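You operate a simulated robot arm through the tools that you are given. There is no shell and no other tool.

You are at the controls of a simulated robot arm. One attempt, no reset.

JOB
Put things in order on the top shelf of the left rack. At the end: the silver weight from the top shelf of the left rack stands where the blue drive stood; the white bottle (marked "Cleaner") from the top shelf of the left rack stands where the cream sign (marked "FREE") stood; the cream sign from the top shelf of the left rack stands where the silver weight stood; the blue drive from the top shelf of the left rack is on the brown medium carton (marked "COVERS"); whatever was shut is shut again. Leave all else as you found it, and nothing knocked over. Set down upright: blue drive.

It is judged by the outcome, as a careful person would: the job done as asked, and still so three seconds after it is handed in. It fails if anything else is knocked over, pushed out of place, dropped, spilled or broken. Lids that push on must go on centred and level and be pressed home; caps that screw on are set level and turned clockwise until they are tight.

ROBOT AND FRAMES
A 5-joint arm with a two-finger parallel gripper, fixed in place. Base frame: the origin is at the foot of the arm, x ahead of it, y to its left, z up; the work surface is at about z = 0. Readings come in m, degrees, newtons and seconds.
With the tool pointing down near the work surface it reaches from about 0.26 to 0.6 m from the base axis. Its first joint turns from -66.0 to 66.0 degrees. The tool tilts only in the upright plane through the base axis and itself; it spins freely about its own axis. Payload 1.57 kg.
Tool frame: the origin (TCP) lies between the finger pads and is the grasp point; the fingertips stand 0.03 m ahead of it; z points along the fingers, y is the line along which they close. The gripper opens to 0.08 m. The fingers are 0.017 m wide and 0.012 m thick; the gripper's body (0.04 by 0.082 m) begins 0.08 m behind the TCP.
Orientation is told as [roll, pitch, yaw] about the base's x, y, z axes, in that order, counted from this pose: with the fingers straight down and closing along the base's y, the tool's x points along the base's -x, its y along +y and its z along -z.

CONTROLS
- The arm moves only by the tool step_arm. Its argument "motion" is a list of rows, each a list of 7 numbers: the opening, from 0 (shut) to 1 (fully open), then the shift along the base's x, y, z in units of 20 mm (1.0 is 20 mm), then the turn, a rotation vector about the base's x, y, z in units of 8 degrees (1.0 is 8 degrees). In form: [[claw, tx, ty, tz, rx, ry, rz], ...]. A call has 1 to 20 rows; each row shifts and turns the commanded pose from where the row before left it. A call with a number of a shift or a turn outside -1 to 1 is refused whole. A row lasts 0.2 s, in which the tool goes at most 0.05 m and 8.6 degrees; a call with a longer step from one row to the next is refused whole, and so is a gripper value outside its range. A pose out of reach is approached as far as the arm can. The call stops where the force on the tool passes 40 N (or 10 N more than at its start, if that is more) or the arm is blocked; 0.2 s more then pass. The fingers move at their own pace (about 0.153 m/s each) and stop on an object; they squeeze with about 42 N. The grip force told is the motor's: it shows also when the fingers shut on nothing. Time passes only in rows, and 0.2 s behind the last, so rows that do not move let the fingers close. It gives the time, the measured TCP pose, the force on the tool (base axes), the opening and the grip force at its end, in the units of the frame above (readings bear some noise), with the torque about the TCP (base axes, N m) and any sound that the robot's microphone picked up.
- Cameras (640 x 400 px; columns grow to the right, rows downward): "scene" is fixed at [0.0339, 0.3855, 0.5459]; the picture's right is [-0.82, -0.57, 0.00], its down [-0.22, 0.32, -0.92] and it looks along [0.53, -0.76, -0.38] (base axes); focal length 288 px, centre (320, 200). "wrist" rides on the gripper at [0.072, -0.007, -0.122] in the tool frame; the picture's right is [0.09, 1.00, 0.00], its down [-0.84, 0.08, -0.54] and it looks along [-0.54, 0.05, 0.84] (tool axes); focal length 238 px, centre (320, 200). There is no depth. A picture from a camera that has moved, and an enlarged one, comes with that camera's place and axes in the base frame and with its lens.
- grab_frame(camera): a new picture of that camera. The clock stands still meanwhile.
- zoom(camera, box): a new picture of the part [left, top, right, bottom] of that camera's present view, enlarged. The clock stands still meanwhile.
- hand_in(): hands the job in; it is judged then, once.

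Nothing tells you positions but the pictures and the camera data. Unless the task says otherwise, let go and move clear before handing in.

The tools are called after "Request:" as a command line: name --pt "numbers of a row" for each row, then --argument value for the rest, lists and objects as JSON in quotes. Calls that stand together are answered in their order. step_arm: Moves the arm, as the interface text tells. Its arguments: {"type":"object","properties":{"motion":{"type":"array"}},"required":["motion"]} The other tools are called the same way: grab_frame (camera) takes a picture; zoom (camera, box) takes an enlarged picture of a part of a camera's view; hand_in () hands the job in.

At the start:

```text
clock: 0.0
position: [0.3471, -0.113, 0.4388]
tool_rot: [0.0, 0.1, -0.1]
wrist_force: [0.9, 0.1, -0.2]
torque: [0.04, -0.03, -0.03]
finger_gap: 0.0801
finger_force: 0.0
```

scene: 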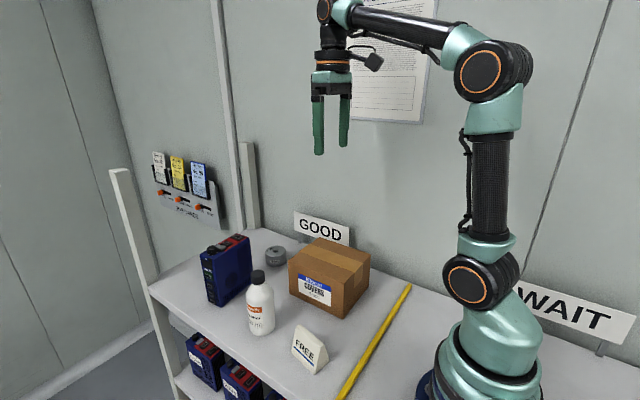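
wrist: 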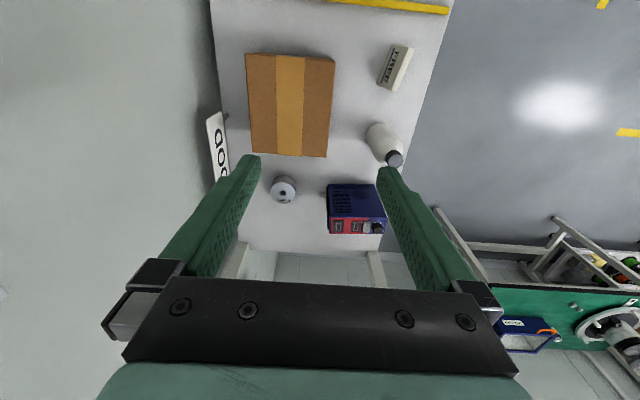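

I see a shelf with a blue drive, a silver weight, a white bottle, a cream sign and a brown carton near the arm. I'll enlarge both views to locate each of them before moving.

Request:
zoom --camera "scene" --box '[180, 200, 420, 400]'

Request:
zoom --camera "wrist" --box '[200, 0, 460, 260]'

Request:
zoom --camera "scene" --box '[100, 120, 340, 320]'

```text
2.00 times, centred on (300, 300) of scene
camera zoom: at [0.0339, 0.3855, 0.5459], right [-0.82, -0.57, 0.0], down [-0.22, 0.32, -0.92], along [0.53, -0.76, -0.38], focal length 576 px, centre (360, 0)
```

zoom: 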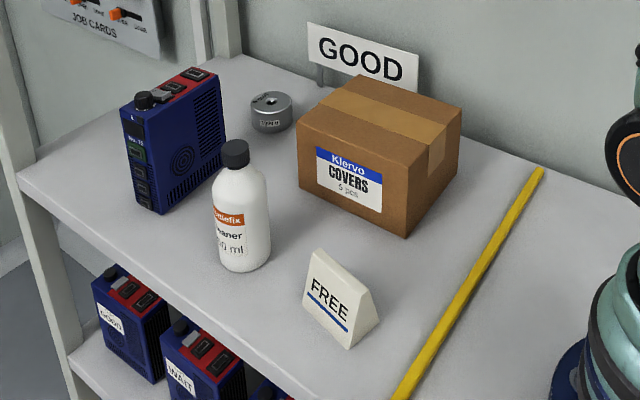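

```text
1.54 times, centred on (330, 130) of wrist
camera zoom: at [0.276, -0.1205, 0.5606], right [-0.09, 1.0, 0.0], down [0.84, 0.08, 0.54], along [0.54, 0.05, -0.84], focal length 367 px, centre (305, 308)
```

zoom: 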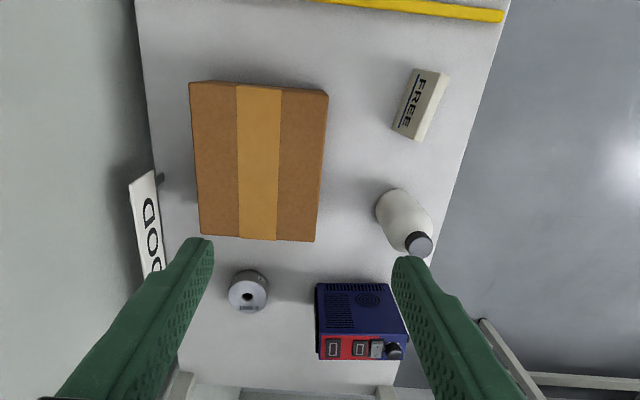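

```text
2.00 times, centred on (220, 220) of scene
camera zoom: at [0.0339, 0.3855, 0.5459], right [-0.82, -0.57, 0.0], down [-0.22, 0.32, -0.92], along [0.53, -0.76, -0.38], focal length 576 px, centre (520, 160)
```

zoom: 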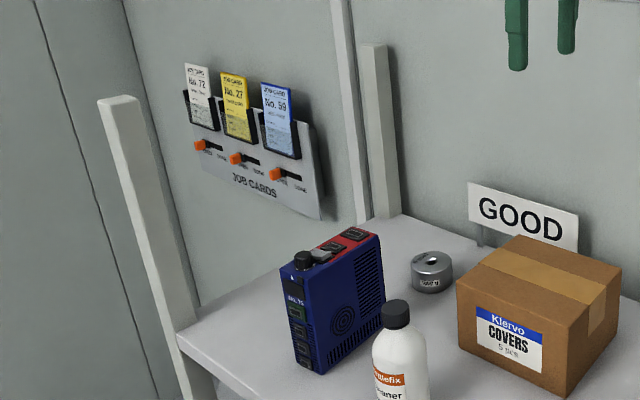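

The drive appears to be at about (0.61, -0.01), the weight at (0.61, -0.19), the bottle at (0.44, 0.04) and the sign at (0.31, 0.04). The carton is near (0.385, -0.18) and about 0.10 m high. The drive goes first, so I'll move above it with the fingers turned to close along its thin side, which also tests my reach.

Request:
step_arm --pt "1 0.93 0.375 -0.35 0 0 -0.76" --pt "1 0.93 0.375 -0.35 0 0 -0.76" --pt "1 0.93 0.375 -0.35 0 0 -0.76" --pt "1 0.93 0.375 -0.35 0 0 -0.76" --pt "1 0.93 0.375 -0.35 0 0 -0.76" --pt "1 0.93 0.375 -0.35 0 0 -0.76" --pt "1 0.93 0.375 -0.35 0 0 -0.76" --pt "1 0.93 0.375 -0.35 0 0 -0.76" --pt "1 0.93 0.375 -0.35 0 0 -0.76" --pt "1 0.93 0.375 -0.35 0 0 -0.76" --pt "1 0.93 0.375 -0.35 0 0 -0.76" --pt "1 0.93 0.375 -0.35 0 0 -0.76" --pt "1 0.93 0.375 -0.35 0 0 -0.76" --pt "1 0.93 0.375 -0.35 0 0 -0.76"

```text
clock: 3.0
position: [0.5526, -0.0054, 0.31]
tool_rot: [-0.1, 0.0, -85.2]
wrist_force: [0.4, -0.4, 0.2]
torque: [-0.01, 0.0, -0.01]
finger_gap: 0.0798
finger_force: 0.1
out of reach, approached as far as the arm can: row 10, 11, 12, 13, 14
```

The arm stops short of the drive at this height with the tool straight down, at x = 0.553. I'll look from here to refine the drive's position and see how much reach I'm missing.

Request:
grab_frame --camera "wrist"

Request:
zoom --camera "scene" --box '[160, 200, 400, 350]'

```text
taken
camera wrist: at [0.5406, 0.0644, 0.4326], right [0.98, 0.17, 0.0], down [0.15, -0.83, 0.54], along [0.1, -0.53, -0.84], focal length 238 px, centre (320, 200)
```

wrist: 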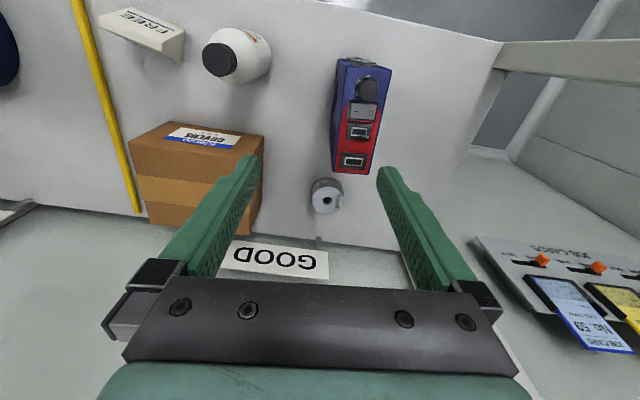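

```text
2.67 times, centred on (280, 275) of scene
camera zoom: at [0.0339, 0.3855, 0.5459], right [-0.82, -0.57, 0.0], down [-0.22, 0.32, -0.92], along [0.53, -0.76, -0.38], focal length 768 px, centre (427, 0)
```

zoom: 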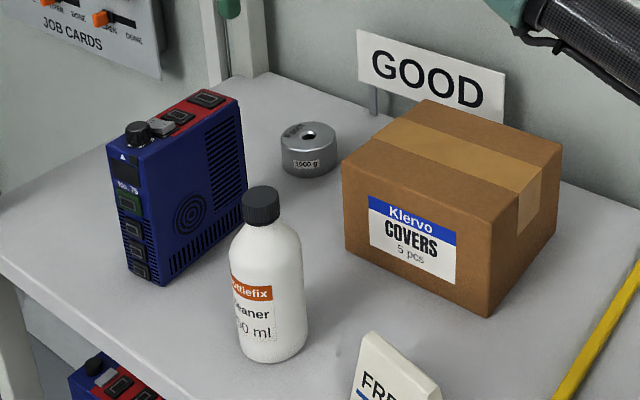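

Request:
zoom --camera "wrist" --box '[280, 40, 440, 230]'

Request:
zoom --camera "scene" --box '[190, 220, 300, 320]'

```text
2.11 times, centred on (360, 135) of wrist
camera zoom: at [0.5406, 0.0644, 0.4326], right [0.98, 0.17, 0.0], down [0.15, -0.83, 0.54], along [0.1, -0.53, -0.84], focal length 502 px, centre (236, 337)
```

zoom: 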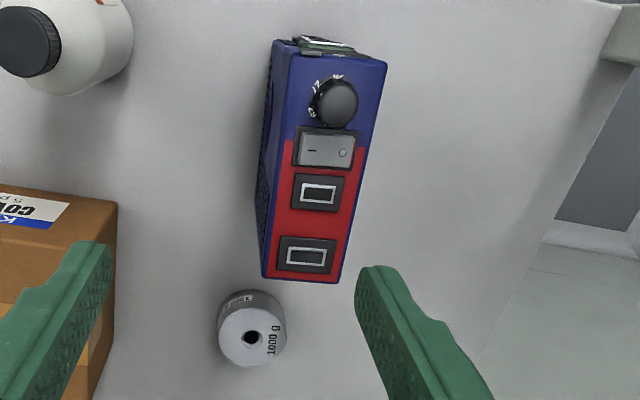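

```text
4.00 times, centred on (245, 270) of scene
camera zoom: at [0.0339, 0.3855, 0.5459], right [-0.82, -0.57, 0.0], down [-0.22, 0.32, -0.92], along [0.53, -0.76, -0.38], focal length 1153 px, centre (620, -80)
```

zoom: 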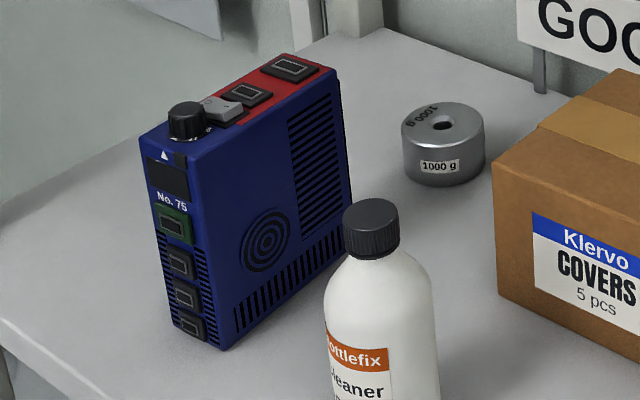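

The weight's position agrees between the two cameras, about (0.60, -0.178) with its top near z = 0.043. The drive's near edge is less certain, so I'll zoom in further on its corners.

Request:
zoom --camera "scene" --box '[195, 230, 255, 310]'

Request:
zoom --camera "wrist" --box '[320, 50, 400, 180]'

```text
5.00 times, centred on (225, 270) of scene
camera zoom: at [0.0339, 0.3855, 0.5459], right [-0.82, -0.57, 0.0], down [-0.22, 0.32, -0.92], along [0.53, -0.76, -0.38], focal length 1441 px, centre (795, -150)
```

zoom: 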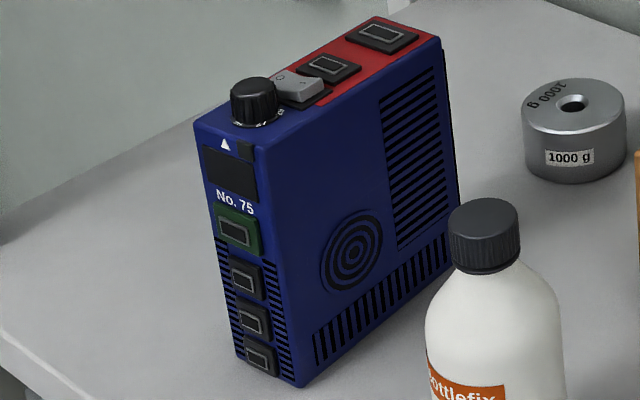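

```text
3.08 times, centred on (360, 115) of wrist
camera zoom: at [0.5406, 0.0644, 0.4326], right [0.98, 0.17, 0.0], down [0.15, -0.83, 0.54], along [0.1, -0.53, -0.84], focal length 733 px, centre (197, 462)
```

zoom: 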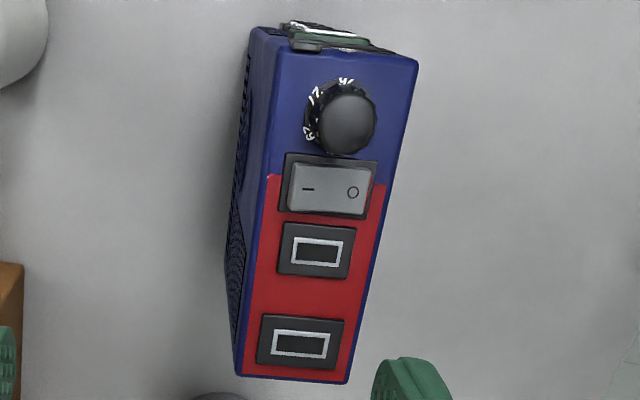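

The drive's centre is about (0.601, -0.005), its top near z = 0.151 and its yaw about 4.8°. I'll go down a little at the same yaw to see how the commanded pose behaves and whether my reach grows lower down.

Request:
step_arm --pt "1 0 0 -1 0 0 0" --pt "1 0 0 -1 0 0 0" --pt "1 0 0 -1 0 0 0" --pt "1 0 0 0 0 0 0"

```text
clock: 4.0
position: [0.5725, -0.0064, 0.2578]
tool_rot: [-0.2, 0.0, -85.0]
wrist_force: [0.5, 0.8, -0.2]
torque: [-0.04, 0.02, -0.01]
finger_gap: 0.0801
finger_force: 0.1
out of reach, approached as far as the arm can: row 1, 2, 3
```

The commanded pose is kept, and reach grows as the tool goes down: roughly 0.589 at z = 0.20 and 0.600 at z = 0.125. I'll go down to just above the drive's knob, staying within reach, and look at it.

Request:
step_arm --pt "1 -0.6 0.1 -1 0 0 0" --pt "1 -0.6 0.05 -1 0 0 0" --pt "1 0 0 -0.95 0 0 0" --pt "1 0.1 0 0 0 0 0"

Request:
grab_frame --camera "wrist"

Request:
zoom --camera "scene" --box '[160, 180, 320, 310]'

```text
clock: 5.0
position: [0.5852, -0.0028, 0.2204]
tool_rot: [0.0, 0.0, -85.2]
wrist_force: [0.2, -0.4, -0.6]
torque: [-0.03, 0.04, -0.01]
finger_gap: 0.08
finger_force: 0.1
out of reach, approached as far as the arm can: row 1, 2, 3
```

```text
taken
camera wrist: at [0.5719, 0.0676, 0.3427], right [0.98, 0.18, 0.0], down [0.15, -0.83, 0.54], along [0.1, -0.53, -0.84], focal length 238 px, centre (320, 200)
```

wrist: 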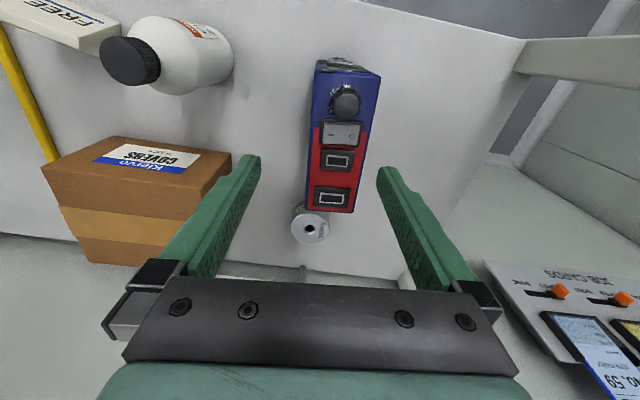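

```text
3.08 times, centred on (240, 245) of scene
camera zoom: at [0.0339, 0.3855, 0.5459], right [-0.82, -0.57, 0.0], down [-0.22, 0.32, -0.92], along [0.53, -0.76, -0.38], focal length 887 px, centre (566, 62)
```

zoom: 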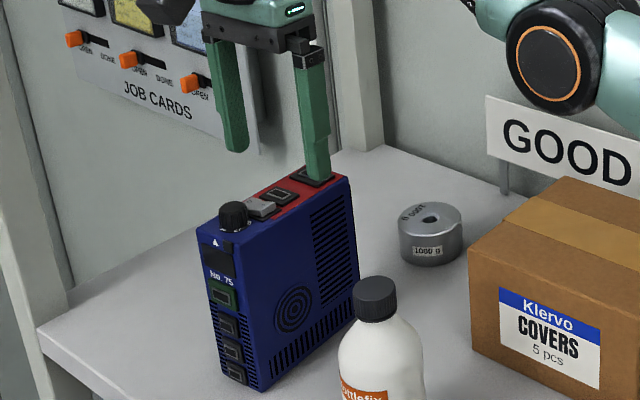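

The fingers line up over the drive: its centre at the finger line is about x = 0.602, with clear room on both sides. I'll follow the reach limit down to z of about 0.122.

Request:
step_arm --pt "1 0.125 0 -1 0 0 0" --pt "1 0.2 0 -1 0 0 0" --pt "1 0.175 0 -1 0 0 0"

Request:
zoom --camera "wrist" --box '[220, 60, 420, 280]'

Request:
zoom --camera "scene" --box '[180, 200, 300, 310]'

```text
clock: 5.8
position: [0.5937, -0.0011, 0.1627]
tool_rot: [0.0, 0.1, -85.1]
wrist_force: [0.2, -0.7, -0.5]
torque: [0.04, -0.01, -0.01]
finger_gap: 0.0802
finger_force: 0.0
```

```text
1.82 times, centred on (320, 170) of wrist
camera zoom: at [0.5816, 0.0673, 0.2837], right [0.98, 0.18, 0.0], down [0.15, -0.83, 0.54], along [0.1, -0.53, -0.84], focal length 433 px, centre (320, 254)
```

zoom: 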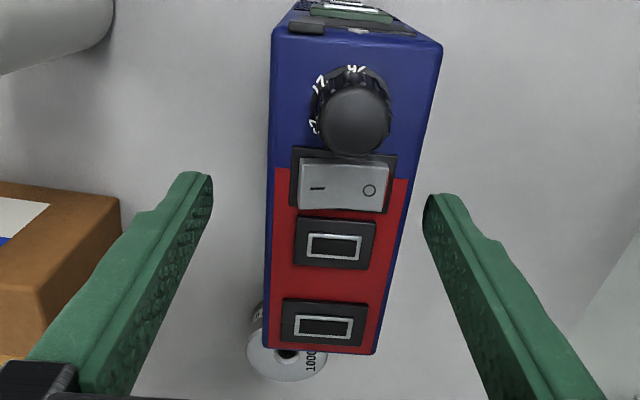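

```text
3.64 times, centred on (240, 255) of scene
camera zoom: at [0.0339, 0.3855, 0.5459], right [-0.82, -0.57, 0.0], down [-0.22, 0.32, -0.92], along [0.53, -0.76, -0.38], focal length 1048 px, centre (611, 0)
```

zoom: 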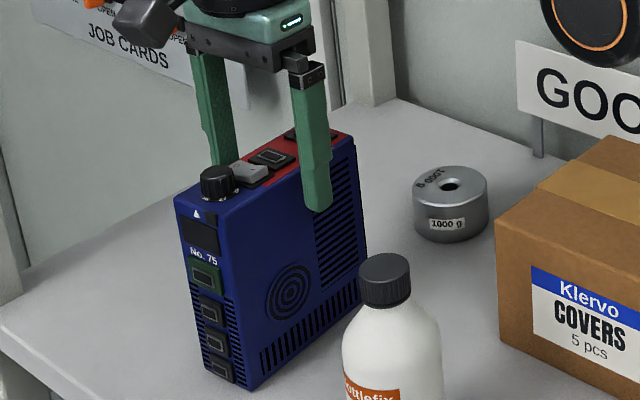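

The fingers are straddling the drive cleanly. I'll go down the last 40 mm and close.

Request:
step_arm --pt "1 0.15 -0.1 -1 0 0 0" --pt "1 0.1 0 -1 0 0 0" --pt "1 0 0 0 0 0 0"

Request:
zoom --camera "wrist" --box '[220, 60, 420, 280]'

```text
clock: 6.6
position: [0.5986, -0.0048, 0.1221]
tool_rot: [0.0, -0.1, -85.1]
wrist_force: [-0.4, -0.7, 0.3]
torque: [0.01, 0.0, 0.02]
finger_gap: 0.0804
finger_force: 0.0
```

```text
1.82 times, centred on (320, 170) of wrist
camera zoom: at [0.5865, 0.0651, 0.2431], right [0.98, 0.18, 0.0], down [0.15, -0.83, 0.54], along [0.1, -0.53, -0.84], focal length 433 px, centre (320, 254)
```

zoom: 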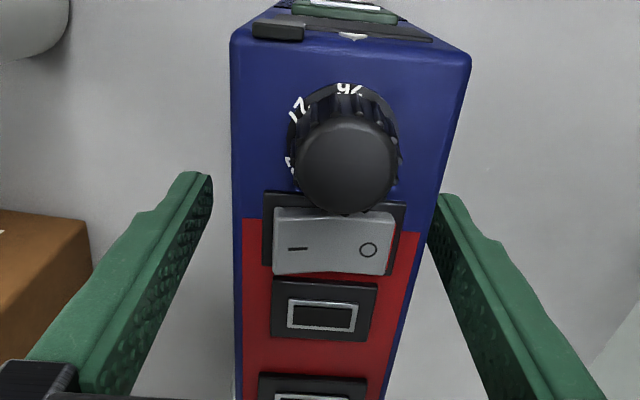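

Request:
step_arm --pt "0.75 0 0 0 0 0 0" --pt "0.66 0 0 0 0 0 0" --pt "0.62 0 0 0 0 0 0" --pt "0.58 0 0 0 0 0 0" --pt "0.54 0 0 0 0 0 0" --pt "0.4 0 0 0 0 0 0" --pt "0.0 0 0 0 0 0 0" --pt "0.0 0 0 0 0 0 0" --pt "0.0 0 0 0 0 0 0"

Request:
zoom --camera "scene" --box '[180, 200, 300, 310]'

```text
clock: 8.6
position: [0.599, -0.0052, 0.1221]
tool_rot: [0.0, 0.1, -85.1]
wrist_force: [4.3, -0.1, 1.7]
torque: [-0.05, -0.2, 0.01]
finger_gap: 0.0498
finger_force: 42.2
```

```text
3.64 times, centred on (240, 255) of scene
camera zoom: at [0.0339, 0.3855, 0.5459], right [-0.82, -0.57, 0.0], down [-0.22, 0.32, -0.92], along [0.53, -0.76, -0.38], focal length 1048 px, centre (611, 0)
```

zoom: 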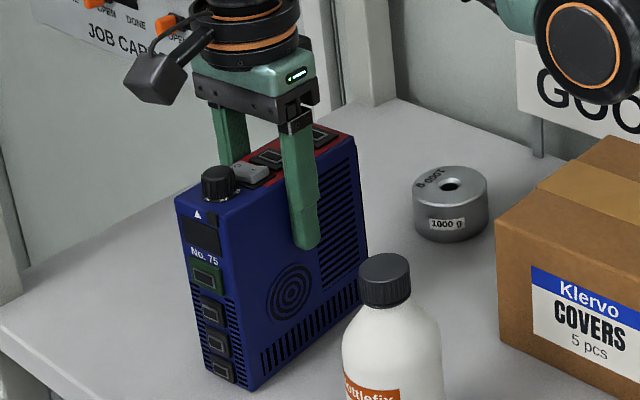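

I have the drive, gripped at a 50 mm gap with 42 N. I'll lift it gently, easing inward to stay within reach.

Request:
step_arm --pt "0 -0.05 0 0.5 0 0 0" --pt "0 -0.15 0 1 0 0 0" --pt "0 -0.2 0 1 0 0 0" --pt "0 -0.25 0 1 0 0 0"

Request:
grab_frame --camera "scene"

```text
clock: 9.6
position: [0.5854, -0.005, 0.1924]
tool_rot: [-0.2, 0.0, -85.1]
wrist_force: [0.4, -0.1, -8.2]
torque: [-0.05, -0.01, 0.03]
finger_gap: 0.0498
finger_force: 42.2
```

```text
taken
```

scene: 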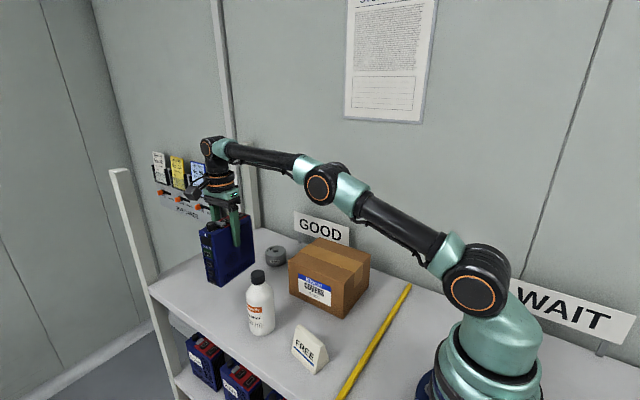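

The drive is up and weighs about 0.83 kg. I'll raise it further and swing it to the right, clear of the bottle, before bringing it in over the carton.

Request:
step_arm --pt "0 -0.4 0 1 0 0 0" --pt "0 -0.5 -0.5 1 0 0 0" --pt "0 -0.5 -1 1 0 0 0" --pt "0 -0.5 -1 1 0 0 0" --pt "0 -0.5 -1 0.2 0 0 0" --pt "0 -0.5 -1 0.2 0 0 0" --pt "0 -0.5 -1 0.2 0 0 0" --pt "0 -0.5 -1 0.2 0 0 0" --pt "0 -0.5 -1 0 0 0 0" --pt "0 -0.5 -0.5 0 0 0 0" --pt "0 -1 0 0 0 0 0" --pt "0 -1 0 0 0 0 0" --pt "0 -1 0 0 0 0 0" --pt "0 -1 0 0 0 0 0" --pt "0 -1 0 0 0 0 0"

Request:
grab_frame --camera "scene"

Request:
grab_frame --camera "wrist"

```text
clock: 12.8
position: [0.3884, -0.1641, 0.2869]
tool_rot: [0.0, 0.0, -85.2]
wrist_force: [0.6, -0.2, -9.2]
torque: [-0.02, 0.01, -0.01]
finger_gap: 0.05
finger_force: 41.7
```

```text
taken
```

scene: 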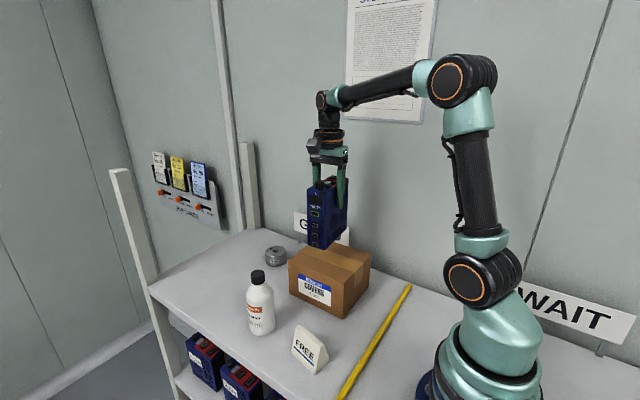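

```text
taken
camera wrist: at [0.3759, -0.095, 0.409], right [0.98, 0.18, 0.0], down [0.15, -0.83, 0.54], along [0.1, -0.53, -0.84], focal length 238 px, centre (320, 200)
```

wrist: 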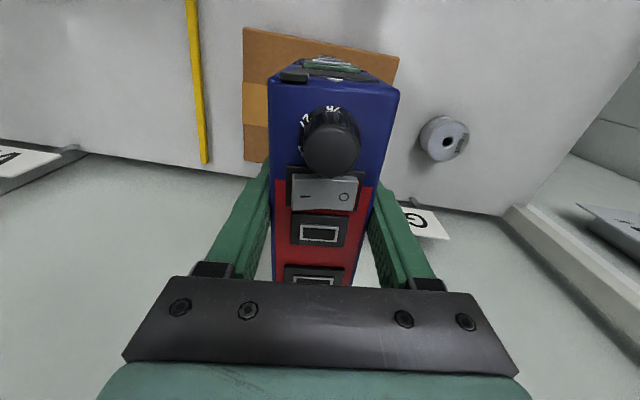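

The drive hangs over the carton. The carton's top spans x 0.297–0.462 and y about -0.24 to -0.09, so I'll centre on (0.38, -0.168) and lower, watching the force for contact.

Request:
step_arm --pt "0 -0.4 -0.1 -0.5 0 0 0" --pt "0 0 -0.1 -0.8 0 0 0" --pt "0 0 0 -0.7 0 0 0" --pt "0 0 0 0 0 0 0"

Request:
zoom --camera "scene" --box '[260, 150, 400, 330]'

```text
clock: 13.8
position: [0.3798, -0.1693, 0.2477]
tool_rot: [0.0, 0.1, -85.1]
wrist_force: [-0.4, -0.6, -7.8]
torque: [-0.02, -0.02, 0.0]
finger_gap: 0.0501
finger_force: 41.8
```

```text
2.22 times, centred on (330, 240) of scene
camera zoom: at [0.034, 0.3855, 0.5459], right [-0.82, -0.57, 0.0], down [-0.22, 0.32, -0.92], along [0.53, -0.76, -0.38], focal length 640 px, centre (298, 111)
```

zoom: 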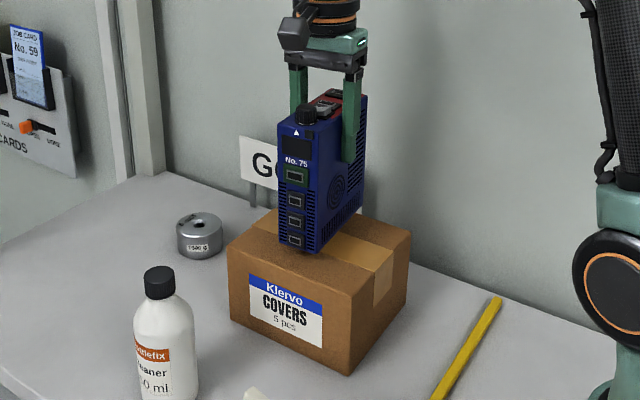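

Request:
step_arm --pt "0 0 0 -0.25 0 0 0" --pt "0 0 0 -0.25 0 0 0" --pt "0 0 0 -0.25 0 0 0" --pt "0 0 0 0 0 0 0"

```text
clock: 14.8
position: [0.3804, -0.1693, 0.2327]
tool_rot: [0.0, 0.0, -85.0]
wrist_force: [0.4, -0.3, -9.1]
torque: [-0.03, 0.0, 0.0]
finger_gap: 0.0498
finger_force: 41.7
```

Request:
step_arm --pt "0 0 0 -0.15 0 0 0" --pt "0 0 0 -0.15 0 0 0" --pt "0 0 0 0 0 0 0"

Request:
zoom --camera "scene" --box '[280, 200, 390, 330]'

```text
clock: 15.6
position: [0.3806, -0.1704, 0.2291]
tool_rot: [0.4, -0.1, -85.1]
wrist_force: [-4.6, -0.4, 34.0]
torque: [-0.13, 1.63, 0.03]
finger_gap: 0.0492
finger_force: 42.0
```

```text
3.08 times, centred on (335, 265) of scene
camera zoom: at [0.0338, 0.3856, 0.5458], right [-0.82, -0.57, 0.0], down [-0.22, 0.32, -0.92], along [0.53, -0.76, -0.38], focal length 887 px, centre (274, 0)
```

zoom: 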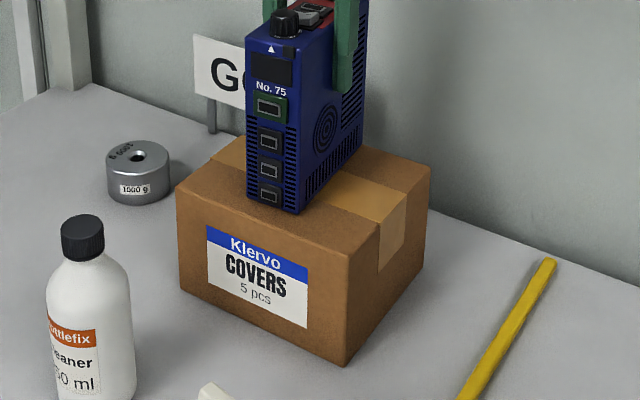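

It has touched down on the carton and I'm pressing a bit, so I'll back off about 1 mm before releasing.

Request:
step_arm --pt "0 0 0 0.06 0 0 0" --pt "0 0 0 0 0 0 0"

```text
clock: 16.2
position: [0.3803, -0.1691, 0.2287]
tool_rot: [0.4, -0.1, -85.1]
wrist_force: [3.1, -8.9, 19.7]
torque: [-0.99, 0.4, 0.22]
finger_gap: 0.0499
finger_force: 42.2
```

Request:
step_arm --pt "0 0 0 0.05 0 0 0" --pt "0 0 0 0 0 0 0"

```text
clock: 16.8
position: [0.3804, -0.1695, 0.2286]
tool_rot: [-0.1, 0.0, -85.0]
wrist_force: [4.5, -0.8, 3.9]
torque: [-0.89, -0.92, 0.23]
finger_gap: 0.0499
finger_force: 41.7
```

Request:
step_arm --pt "0.64 0 0 0 0 0 0" --pt "0.7 0 0 0 0 0 0" --pt "0.85 0 0 0 0 0 0" --pt "1 0 0 0 0 0 0" --pt "1 0 0 0 0 0 0"

Request:
zoom --camera "scene" --box '[280, 170, 390, 330]'

Request:
zoom --camera "wrist" --box '[200, 0, 440, 300]'

```text
clock: 18.0
position: [0.3802, -0.169, 0.2295]
tool_rot: [0.1, 0.0, -85.1]
wrist_force: [-0.2, 1.0, 0.3]
torque: [-0.02, -0.02, 0.0]
finger_gap: 0.0795
finger_force: 0.2
```

```text
2.50 times, centred on (335, 250) of scene
camera zoom: at [0.0339, 0.3855, 0.5459], right [-0.82, -0.57, 0.0], down [-0.22, 0.32, -0.92], along [0.53, -0.76, -0.38], focal length 720 px, centre (282, 75)
```

zoom: 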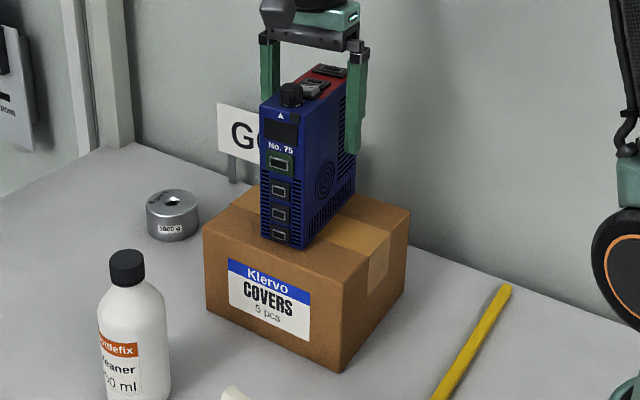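

```text
1.33 times, centred on (320, 150) of wrist
camera zoom: at [0.3679, -0.0987, 0.3507], right [0.98, 0.18, 0.0], down [0.15, -0.83, 0.54], along [0.1, -0.53, -0.84], focal length 318 px, centre (320, 267)
```

zoom: 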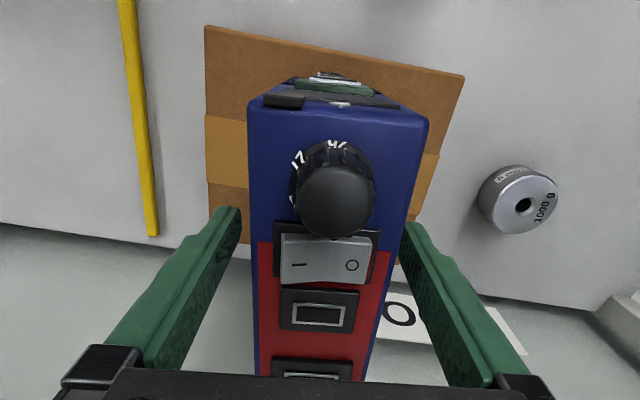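

The drive stands upright on the carton, but a drive here would sit right under the forearm when I reach out to the weight. While it is still between my fingers I'll regrip it and set it nearer the wall side of the carton, turned lengthwise, to leave the arm a clear lane.

Request:
step_arm --pt "0.8 0 0 0 0 0 0" --pt "0.7 0 0 0 0 0 0" --pt "0.64 0 0 0 0 0 0" --pt "0.5 0 0 0 0 0 0" --pt "0 0 0 0 0 0 0" --pt "0 0 0 0 0 0 0" --pt "0 0 0 0.5 0 0 0" --pt "0 0 0 1 0 0 0" --pt "0 0 0 0 0 0 0"

Request:
zoom --camera "scene" --box '[280, 170, 390, 330]'

Request:
grab_frame --camera "scene"

```text
clock: 20.0
position: [0.3791, -0.1678, 0.2584]
tool_rot: [-0.1, 0.0, -85.2]
wrist_force: [-0.1, 0.4, -7.8]
torque: [-0.01, -0.01, -0.02]
finger_gap: 0.0499
finger_force: 42.2
```

```text
2.50 times, centred on (335, 250) of scene
camera zoom: at [0.034, 0.3855, 0.5459], right [-0.82, -0.57, 0.0], down [-0.22, 0.32, -0.92], along [0.53, -0.76, -0.38], focal length 720 px, centre (282, 75)
```

zoom: 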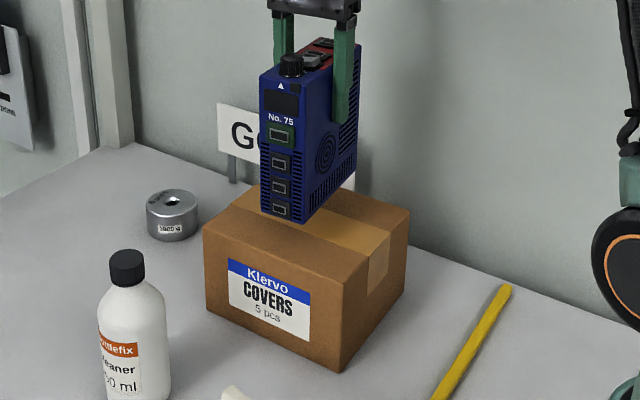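

```text
taken
```

scene: 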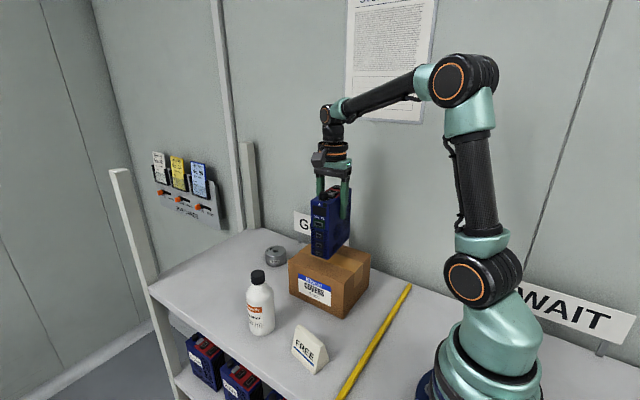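

Request:
step_arm --pt "0 0 0 0.5 0 0 0.983" --pt "0 -0.05 -0.15 0 0 0 0.983" --pt "0 -0.05 -0.18 0 0 0 0.983" --pt "0 -0.05 -0.18 0 0 0 0.983" --pt "0 -0.05 -0.18 0 0 0 0.983" --pt "0 -0.05 -0.18 0 0 0 0.983" --pt "0 -0.05 -0.18 0 0 0 0.983" --pt "0 -0.05 -0.18 0 0 0 0.983" --pt "0 -0.05 -0.18 0 0 0 0.983" --pt "0 -0.05 -0.18 0 0 0 0.983" --pt "0 -0.05 -0.18 0 0 0 0.983" --pt "0 0 0 0 0 0 0"

Request:
grab_frame --camera "wrist"

Request:
grab_frame --camera "scene"

```text
clock: 22.6
position: [0.3698, -0.205, 0.2692]
tool_rot: [0.1, 0.0, 1.5]
wrist_force: [0.3, 0.1, -9.1]
torque: [0.0, -0.01, -0.01]
finger_gap: 0.0497
finger_force: 42.5
```

```text
taken
camera wrist: at [0.2989, -0.2144, 0.3902], right [-0.12, 0.99, 0.0], down [0.83, 0.1, 0.54], along [0.54, 0.06, -0.84], focal length 238 px, centre (320, 200)
```

wrist: 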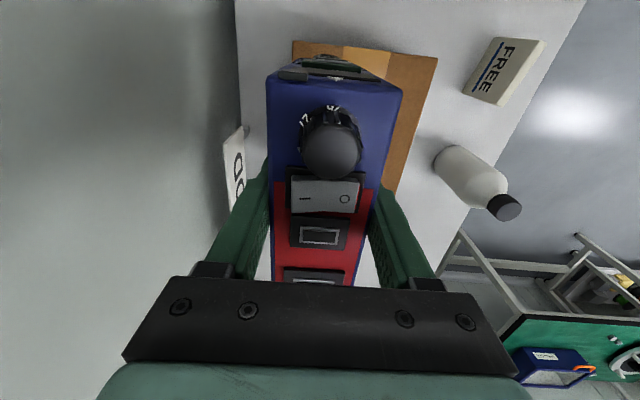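

```text
taken
```

scene: 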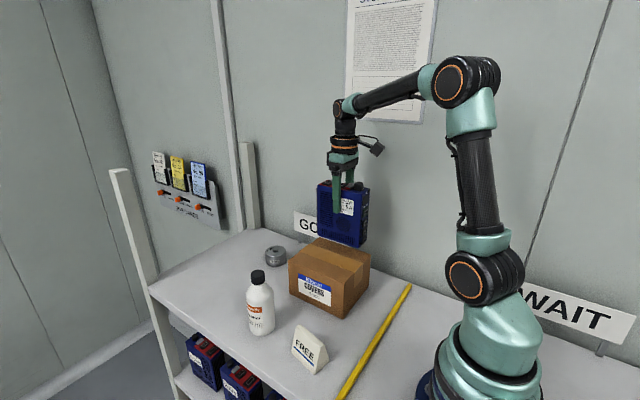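

The drive is now lengthwise over the wall side of the carton, whose top spans y -0.24 to -0.094. I'll lower it, slowing to very small steps near the contact height of 0.2295.

Request:
step_arm --pt "0 0 0 -0.7 0 0 0" --pt "0 0 0 -0.7 0 0 0" --pt "0 0 0 -0.3 0 0 0" --pt "0 0 0 -0.15 0 0 0" --pt "0 0 0 -0.1 0 0 0" --pt "0 0 0 0 0 0 0"

```text
clock: 24.0
position: [0.371, -0.2045, 0.2297]
tool_rot: [0.0, 0.0, 1.5]
wrist_force: [0.0, -1.0, -8.2]
torque: [-0.01, 0.0, 0.0]
finger_gap: 0.0497
finger_force: 42.0
```

Request:
step_arm --pt "0 0 0 -0.05 0 0 0" --pt "0 0 0 0 0 0 0"

```text
clock: 24.6
position: [0.3701, -0.2046, 0.2279]
tool_rot: [0.0, 0.0, 1.5]
wrist_force: [-2.6, 1.2, 2.4]
torque: [0.13, 0.49, 0.02]
finger_gap: 0.0496
finger_force: 42.1
```

Contact is light, about 10 N on the carton. Releasing.

Request:
step_arm --pt "0.64 0 0 0 0 0 0" --pt "0.72 0 0 0 0 0 0" --pt "0.85 0 0 0 0 0 0" --pt "0.95 0 0 0 0 0 0" --pt "0.95 0 0 0.5 0 0 0" --pt "0.95 0 0 1 0 0 0" --pt "0.95 0 0 1 0 0 0" --pt "0.95 0 0 1 0 0 0" --pt "0.95 0 0 1 0 0 0" --pt "0.95 0 0 1 0 0 0"

Request:
grab_frame --camera "wrist"

Request:
zoom --camera "scene" --box '[260, 150, 400, 330]'

```text
clock: 26.8
position: [0.3703, -0.2043, 0.3385]
tool_rot: [0.0, 0.0, 1.3]
wrist_force: [-0.7, -0.7, 0.7]
torque: [0.01, 0.04, -0.03]
finger_gap: 0.0758
finger_force: 0.0
```

```text
taken
camera wrist: at [0.2987, -0.2138, 0.4608], right [-0.12, 0.99, 0.0], down [0.83, 0.1, 0.54], along [0.54, 0.06, -0.84], focal length 238 px, centre (320, 200)
```

wrist: 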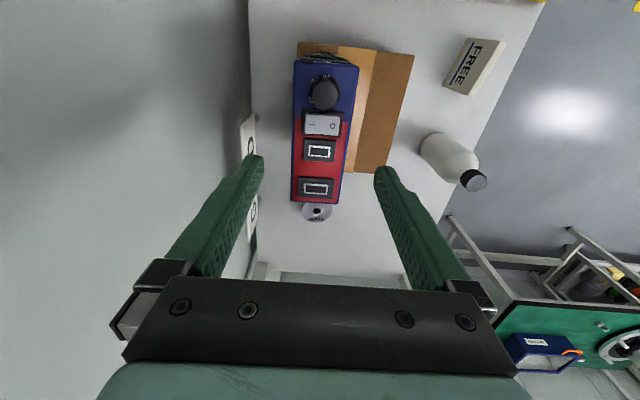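

```text
2.22 times, centred on (330, 240) of scene
camera zoom: at [0.0339, 0.3855, 0.5459], right [-0.82, -0.57, 0.0], down [-0.22, 0.32, -0.92], along [0.53, -0.76, -0.38], focal length 640 px, centre (298, 111)
```

zoom: 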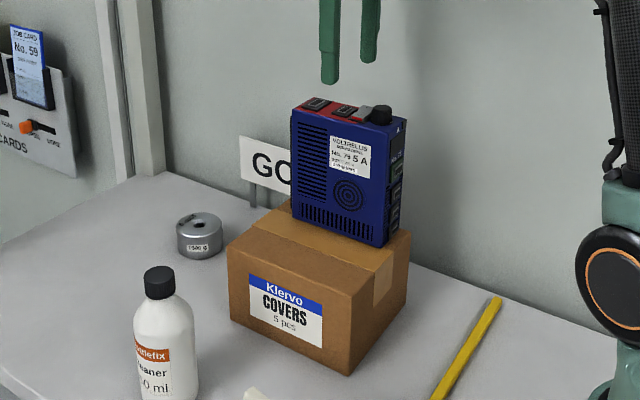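

The drive is standing upright on the carton, out of the way. Next is the weight: I'll move out to azimuth about -16.6° with the fingers closing sideways and look at it from above.

Request:
step_arm --pt "0.95 0.93 0.386 0.3 0 0 -0.321" --pt "0.95 0.93 0.386 0 0 0 -0.321" --pt "0.95 0.93 0.386 0 0 0 -0.321" --pt "0.95 0.93 0.386 0 0 0 -0.321" --pt "0.95 0.93 0.386 0 0 0 -0.321" --pt "0.95 0.93 0.386 0 0 0 -0.321" --pt "0.95 0.93 0.386 0 0 0 -0.321" --pt "0.95 0 0 0 0 0 0"

Request:
grab_frame --camera "wrist"

Request:
grab_frame --camera "scene"

```text
clock: 28.6
position: [0.5006, -0.1514, 0.3444]
tool_rot: [0.0, -0.1, -16.7]
wrist_force: [0.5, -0.7, -0.8]
torque: [-0.02, 0.03, -0.01]
finger_gap: 0.0758
finger_force: 0.2
```

```text
taken
camera wrist: at [0.4301, -0.1371, 0.4664], right [0.2, 0.98, 0.0], down [0.82, -0.17, 0.54], along [0.53, -0.11, -0.84], focal length 238 px, centre (320, 200)
```

wrist: 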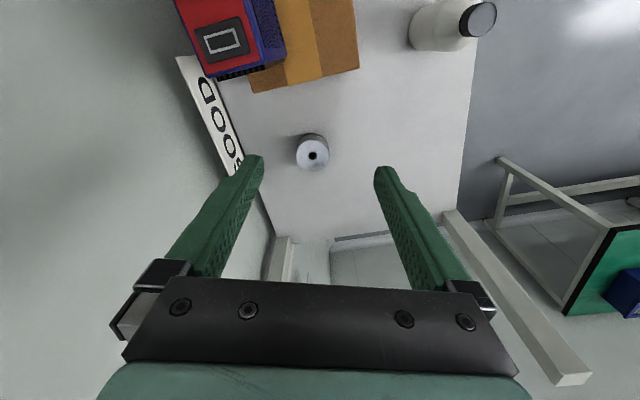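

```text
taken
```

scene: 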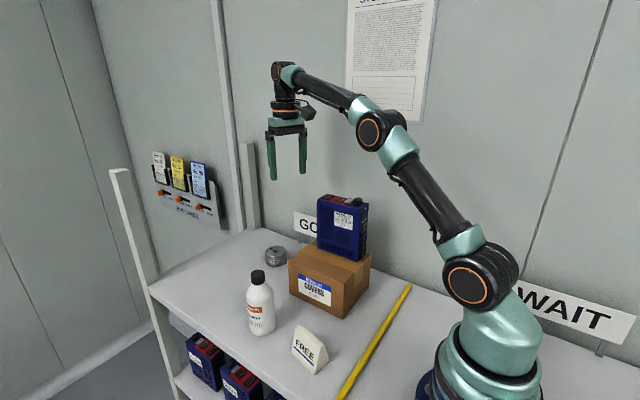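

Request:
zoom --camera "wrist" --box '[270, 110, 360, 200]'

Request:
zoom --camera "scene" --box '[250, 235, 310, 275]'

```text
4.44 times, centred on (315, 155) of wrist
camera zoom: at [0.4301, -0.1371, 0.4664], right [0.2, 0.98, 0.0], down [0.82, -0.17, 0.54], along [0.53, -0.11, -0.84], focal length 1059 px, centre (342, 400)
```

zoom: 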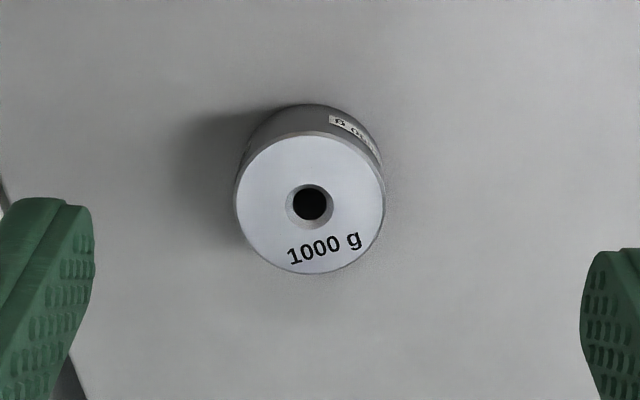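

```text
10.00 times, centred on (280, 255) of scene
camera zoom: at [0.0339, 0.3855, 0.5459], right [-0.82, -0.57, 0.0], down [-0.22, 0.32, -0.92], along [0.53, -0.76, -0.38], focal length 2882 px, centre (720, -350)
```

zoom: 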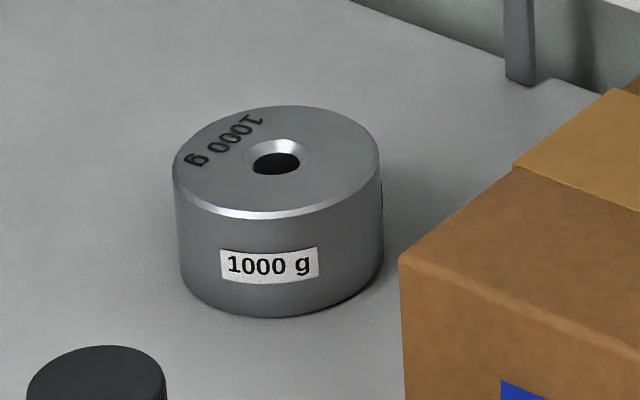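

The weight's bearing is about -17°, with the two cameras differing by a few millimetres. I'll tilt the tool 10° outward for reach, come down to just above it and check the alignment up close.

Request:
step_arm --pt "1 0 0 -1 -0.0905 -0.299 0" --pt "1 0 0 -1 -0.0905 -0.299 0" --pt "1 0 0 -1 -0.0905 -0.299 0" --pt "1 0 0 -1 -0.0905 -0.299 0" --pt "1 0.528 -0.168 -0.914 0 0 0" --pt "1 0.528 -0.168 -0.914 0 0 0" --pt "1 0.528 -0.168 -0.914 0 0 0" --pt "1 0.528 -0.168 -0.914 0 0 0" --pt "1 0.528 -0.168 -0.914 0 0 0" --pt "1 0 0 0 0 0 0"

Request:
grab_frame --camera "wrist"

Request:
grab_frame --camera "scene"

```text
clock: 30.8
position: [0.5539, -0.1674, 0.174]
tool_rot: [0.0, -10.0, -16.7]
wrist_force: [0.0, -0.5, -0.3]
torque: [0.0, 0.01, -0.02]
finger_gap: 0.08
finger_force: 0.0
```

```text
taken
camera wrist: at [0.4651, -0.1484, 0.2799], right [0.2, 0.98, -0.02], down [0.72, -0.13, 0.68], along [0.66, -0.15, -0.73], focal length 238 px, centre (320, 200)
```

wrist: 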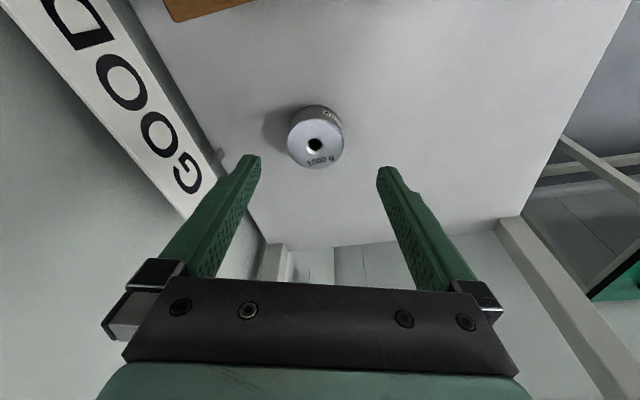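

```text
taken
```

scene: 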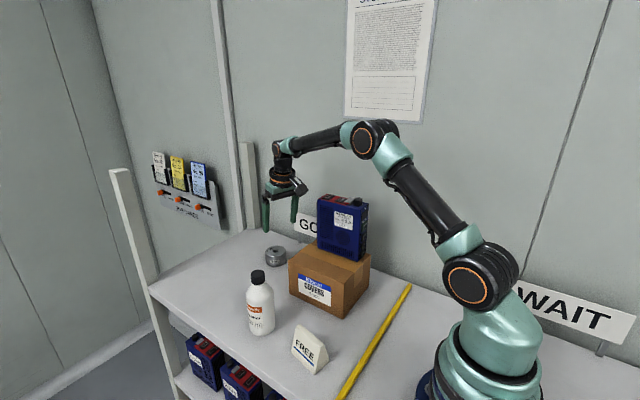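

At this closer range the weight reads (0.597, -0.185). I'll correct for that and come down to just above it.

Request:
step_arm --pt "1 0.516 -0.21 -0.9 0 0 -0.015" --pt "1 0.516 -0.21 -0.9 0 0 -0.015" --pt "1 0.516 -0.21 -0.9 0 0 -0.015" --pt "1 0.516 -0.21 -0.9 0 0 -0.015" --pt "1 0 0 0 0 0 0"

Request:
grab_frame --camera "wrist"

Request:
zoom --camera "scene" --box '[220, 160, 380, 290]'

```text
clock: 32.0
position: [0.5961, -0.1846, 0.101]
tool_rot: [0.0, -10.0, -17.1]
wrist_force: [-0.1, 0.8, 1.0]
torque: [-0.01, 0.0, 0.02]
finger_gap: 0.08
finger_force: 0.1
```

```text
taken
camera wrist: at [0.5059, -0.1646, 0.2083], right [0.21, 0.98, -0.02], down [0.72, -0.14, 0.68], along [0.66, -0.15, -0.73], focal length 238 px, centre (320, 200)
```

wrist: 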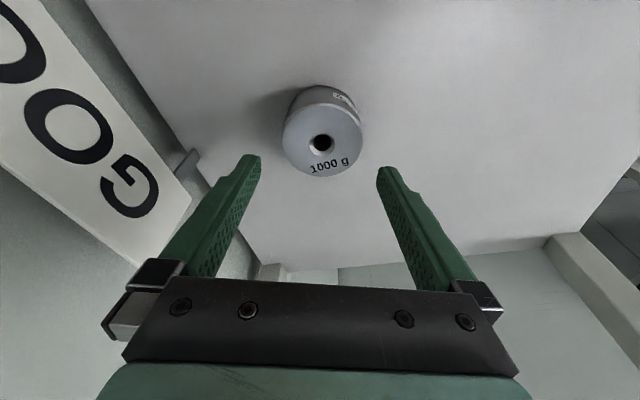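

```text
3.08 times, centred on (300, 225) of scene
camera zoom: at [0.0339, 0.3855, 0.5459], right [-0.82, -0.57, 0.0], down [-0.22, 0.32, -0.92], along [0.53, -0.76, -0.38], focal length 887 px, centre (382, 123)
```

zoom: 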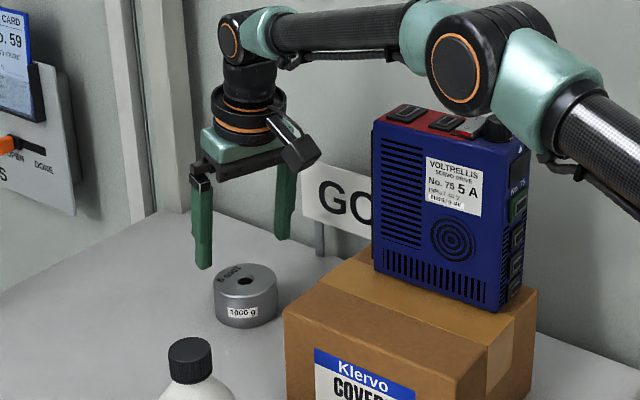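

The weight is now centred between the fingers, within a millimetre sideways, and the arm clears the drive. I'll go straight down to grip height.

Request:
step_arm --pt "1 0 0 -1 0 0 0" --pt "1 0 0 -1 0 0 0" --pt "1 0 0 -0.5 0 0 0" --pt "1 0 0 -0.5 0 0 0" --pt "1 0 0 0 0 0 0"

Request:
grab_frame --camera "wrist"

Request:
zoom --camera "scene" --box '[220, 160, 380, 290]'

```text
clock: 33.2
position: [0.5954, -0.1838, 0.0416]
tool_rot: [0.1, -10.0, -17.1]
wrist_force: [-0.6, -0.1, 0.3]
torque: [-0.01, 0.0, -0.01]
finger_gap: 0.0801
finger_force: 0.0
```

```text
taken
camera wrist: at [0.5057, -0.1644, 0.1489], right [0.21, 0.98, -0.02], down [0.72, -0.14, 0.68], along [0.66, -0.15, -0.73], focal length 238 px, centre (320, 200)
```

wrist: 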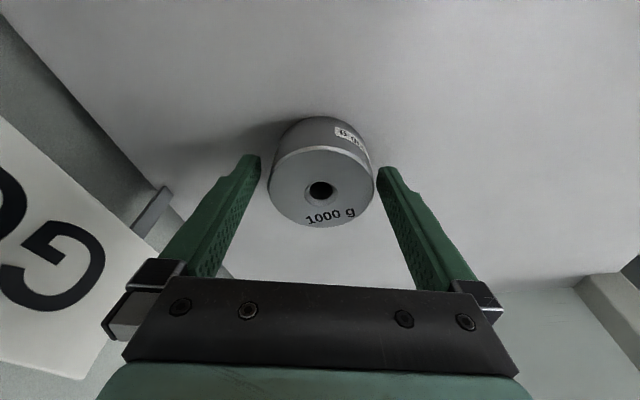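

```text
3.08 times, centred on (300, 225) of scene
camera zoom: at [0.0339, 0.3855, 0.5459], right [-0.82, -0.57, 0.0], down [-0.22, 0.32, -0.92], along [0.53, -0.76, -0.38], focal length 887 px, centre (382, 123)
```

zoom: 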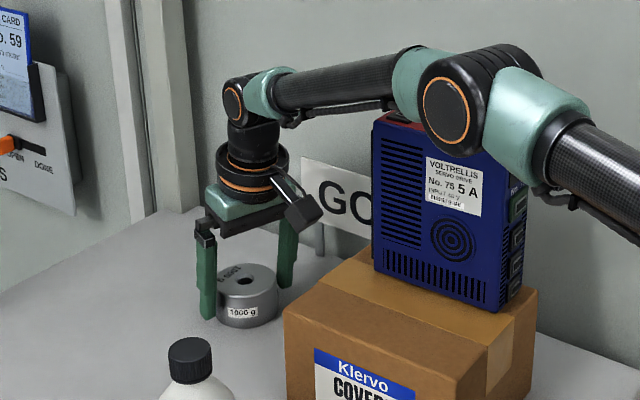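

The fingers straddle the weight with even gaps. Closing gently.

Request:
step_arm --pt "0.92 0 0 0 0 0 0" --pt "0.86 0 0 0 0 0 0" --pt "0.8 0 0 0 0 0 0" --pt "0.7 0 0 0 0 0 0" --pt "0.3 0 0 0 0 0 0" --pt "0 0 0 0 0 0 0" --pt "0 0 0 0 0 0 0"

Request:
grab_frame --camera "wrist"

```text
clock: 34.8
position: [0.5955, -0.1836, 0.0421]
tool_rot: [0.1, -10.0, -17.1]
wrist_force: [0.4, 3.8, 0.7]
torque: [0.5, -0.11, -0.01]
finger_gap: 0.0655
finger_force: 41.5
```

```text
taken
camera wrist: at [0.5056, -0.1643, 0.149], right [0.21, 0.98, -0.02], down [0.72, -0.14, 0.68], along [0.66, -0.15, -0.73], focal length 238 px, centre (320, 200)
```

wrist: 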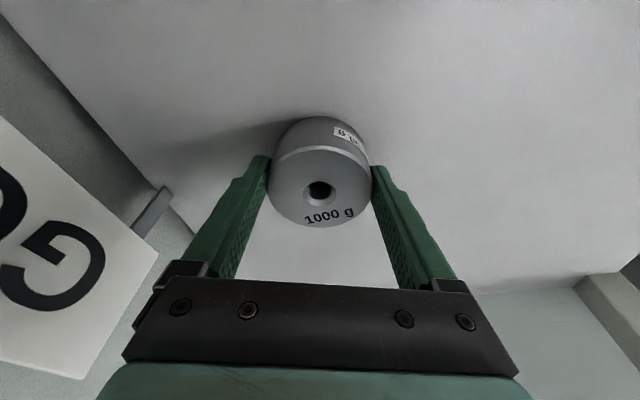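

I have the weight, 65.5 mm across. I'll lift it and carry it along to where the drive stood, turning the tool with the arm to keep the weight level.

Request:
step_arm --pt "0 0 0 0.4 0 0 0" --pt "0 0 0 0.6 0 0 0" --pt "0 0 0 1 0 0 0" --pt "0 0 0 0.5 0 0 0" --pt "0 0 0 0 0 0 0"

Request:
zoom --camera "scene" --box '[220, 160, 380, 290]'

```text
clock: 36.0
position: [0.5964, -0.1851, 0.091]
tool_rot: [0.0, -9.9, -17.2]
wrist_force: [-0.3, 0.3, -9.1]
torque: [0.05, 0.04, 0.03]
finger_gap: 0.0654
finger_force: 42.1
```

```text
3.08 times, centred on (300, 225) of scene
camera zoom: at [0.034, 0.3855, 0.5459], right [-0.82, -0.57, 0.0], down [-0.22, 0.32, -0.92], along [0.53, -0.76, -0.38], focal length 887 px, centre (382, 123)
```

zoom: 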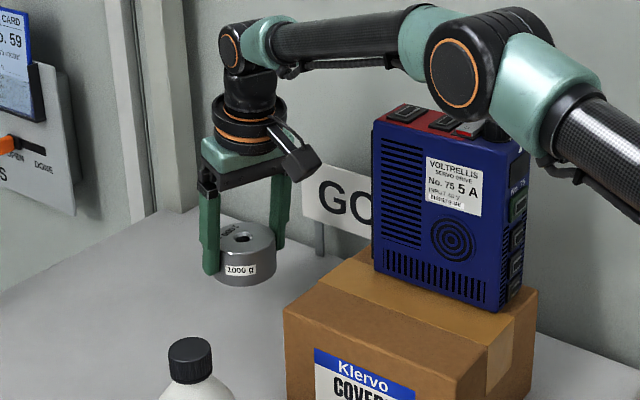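

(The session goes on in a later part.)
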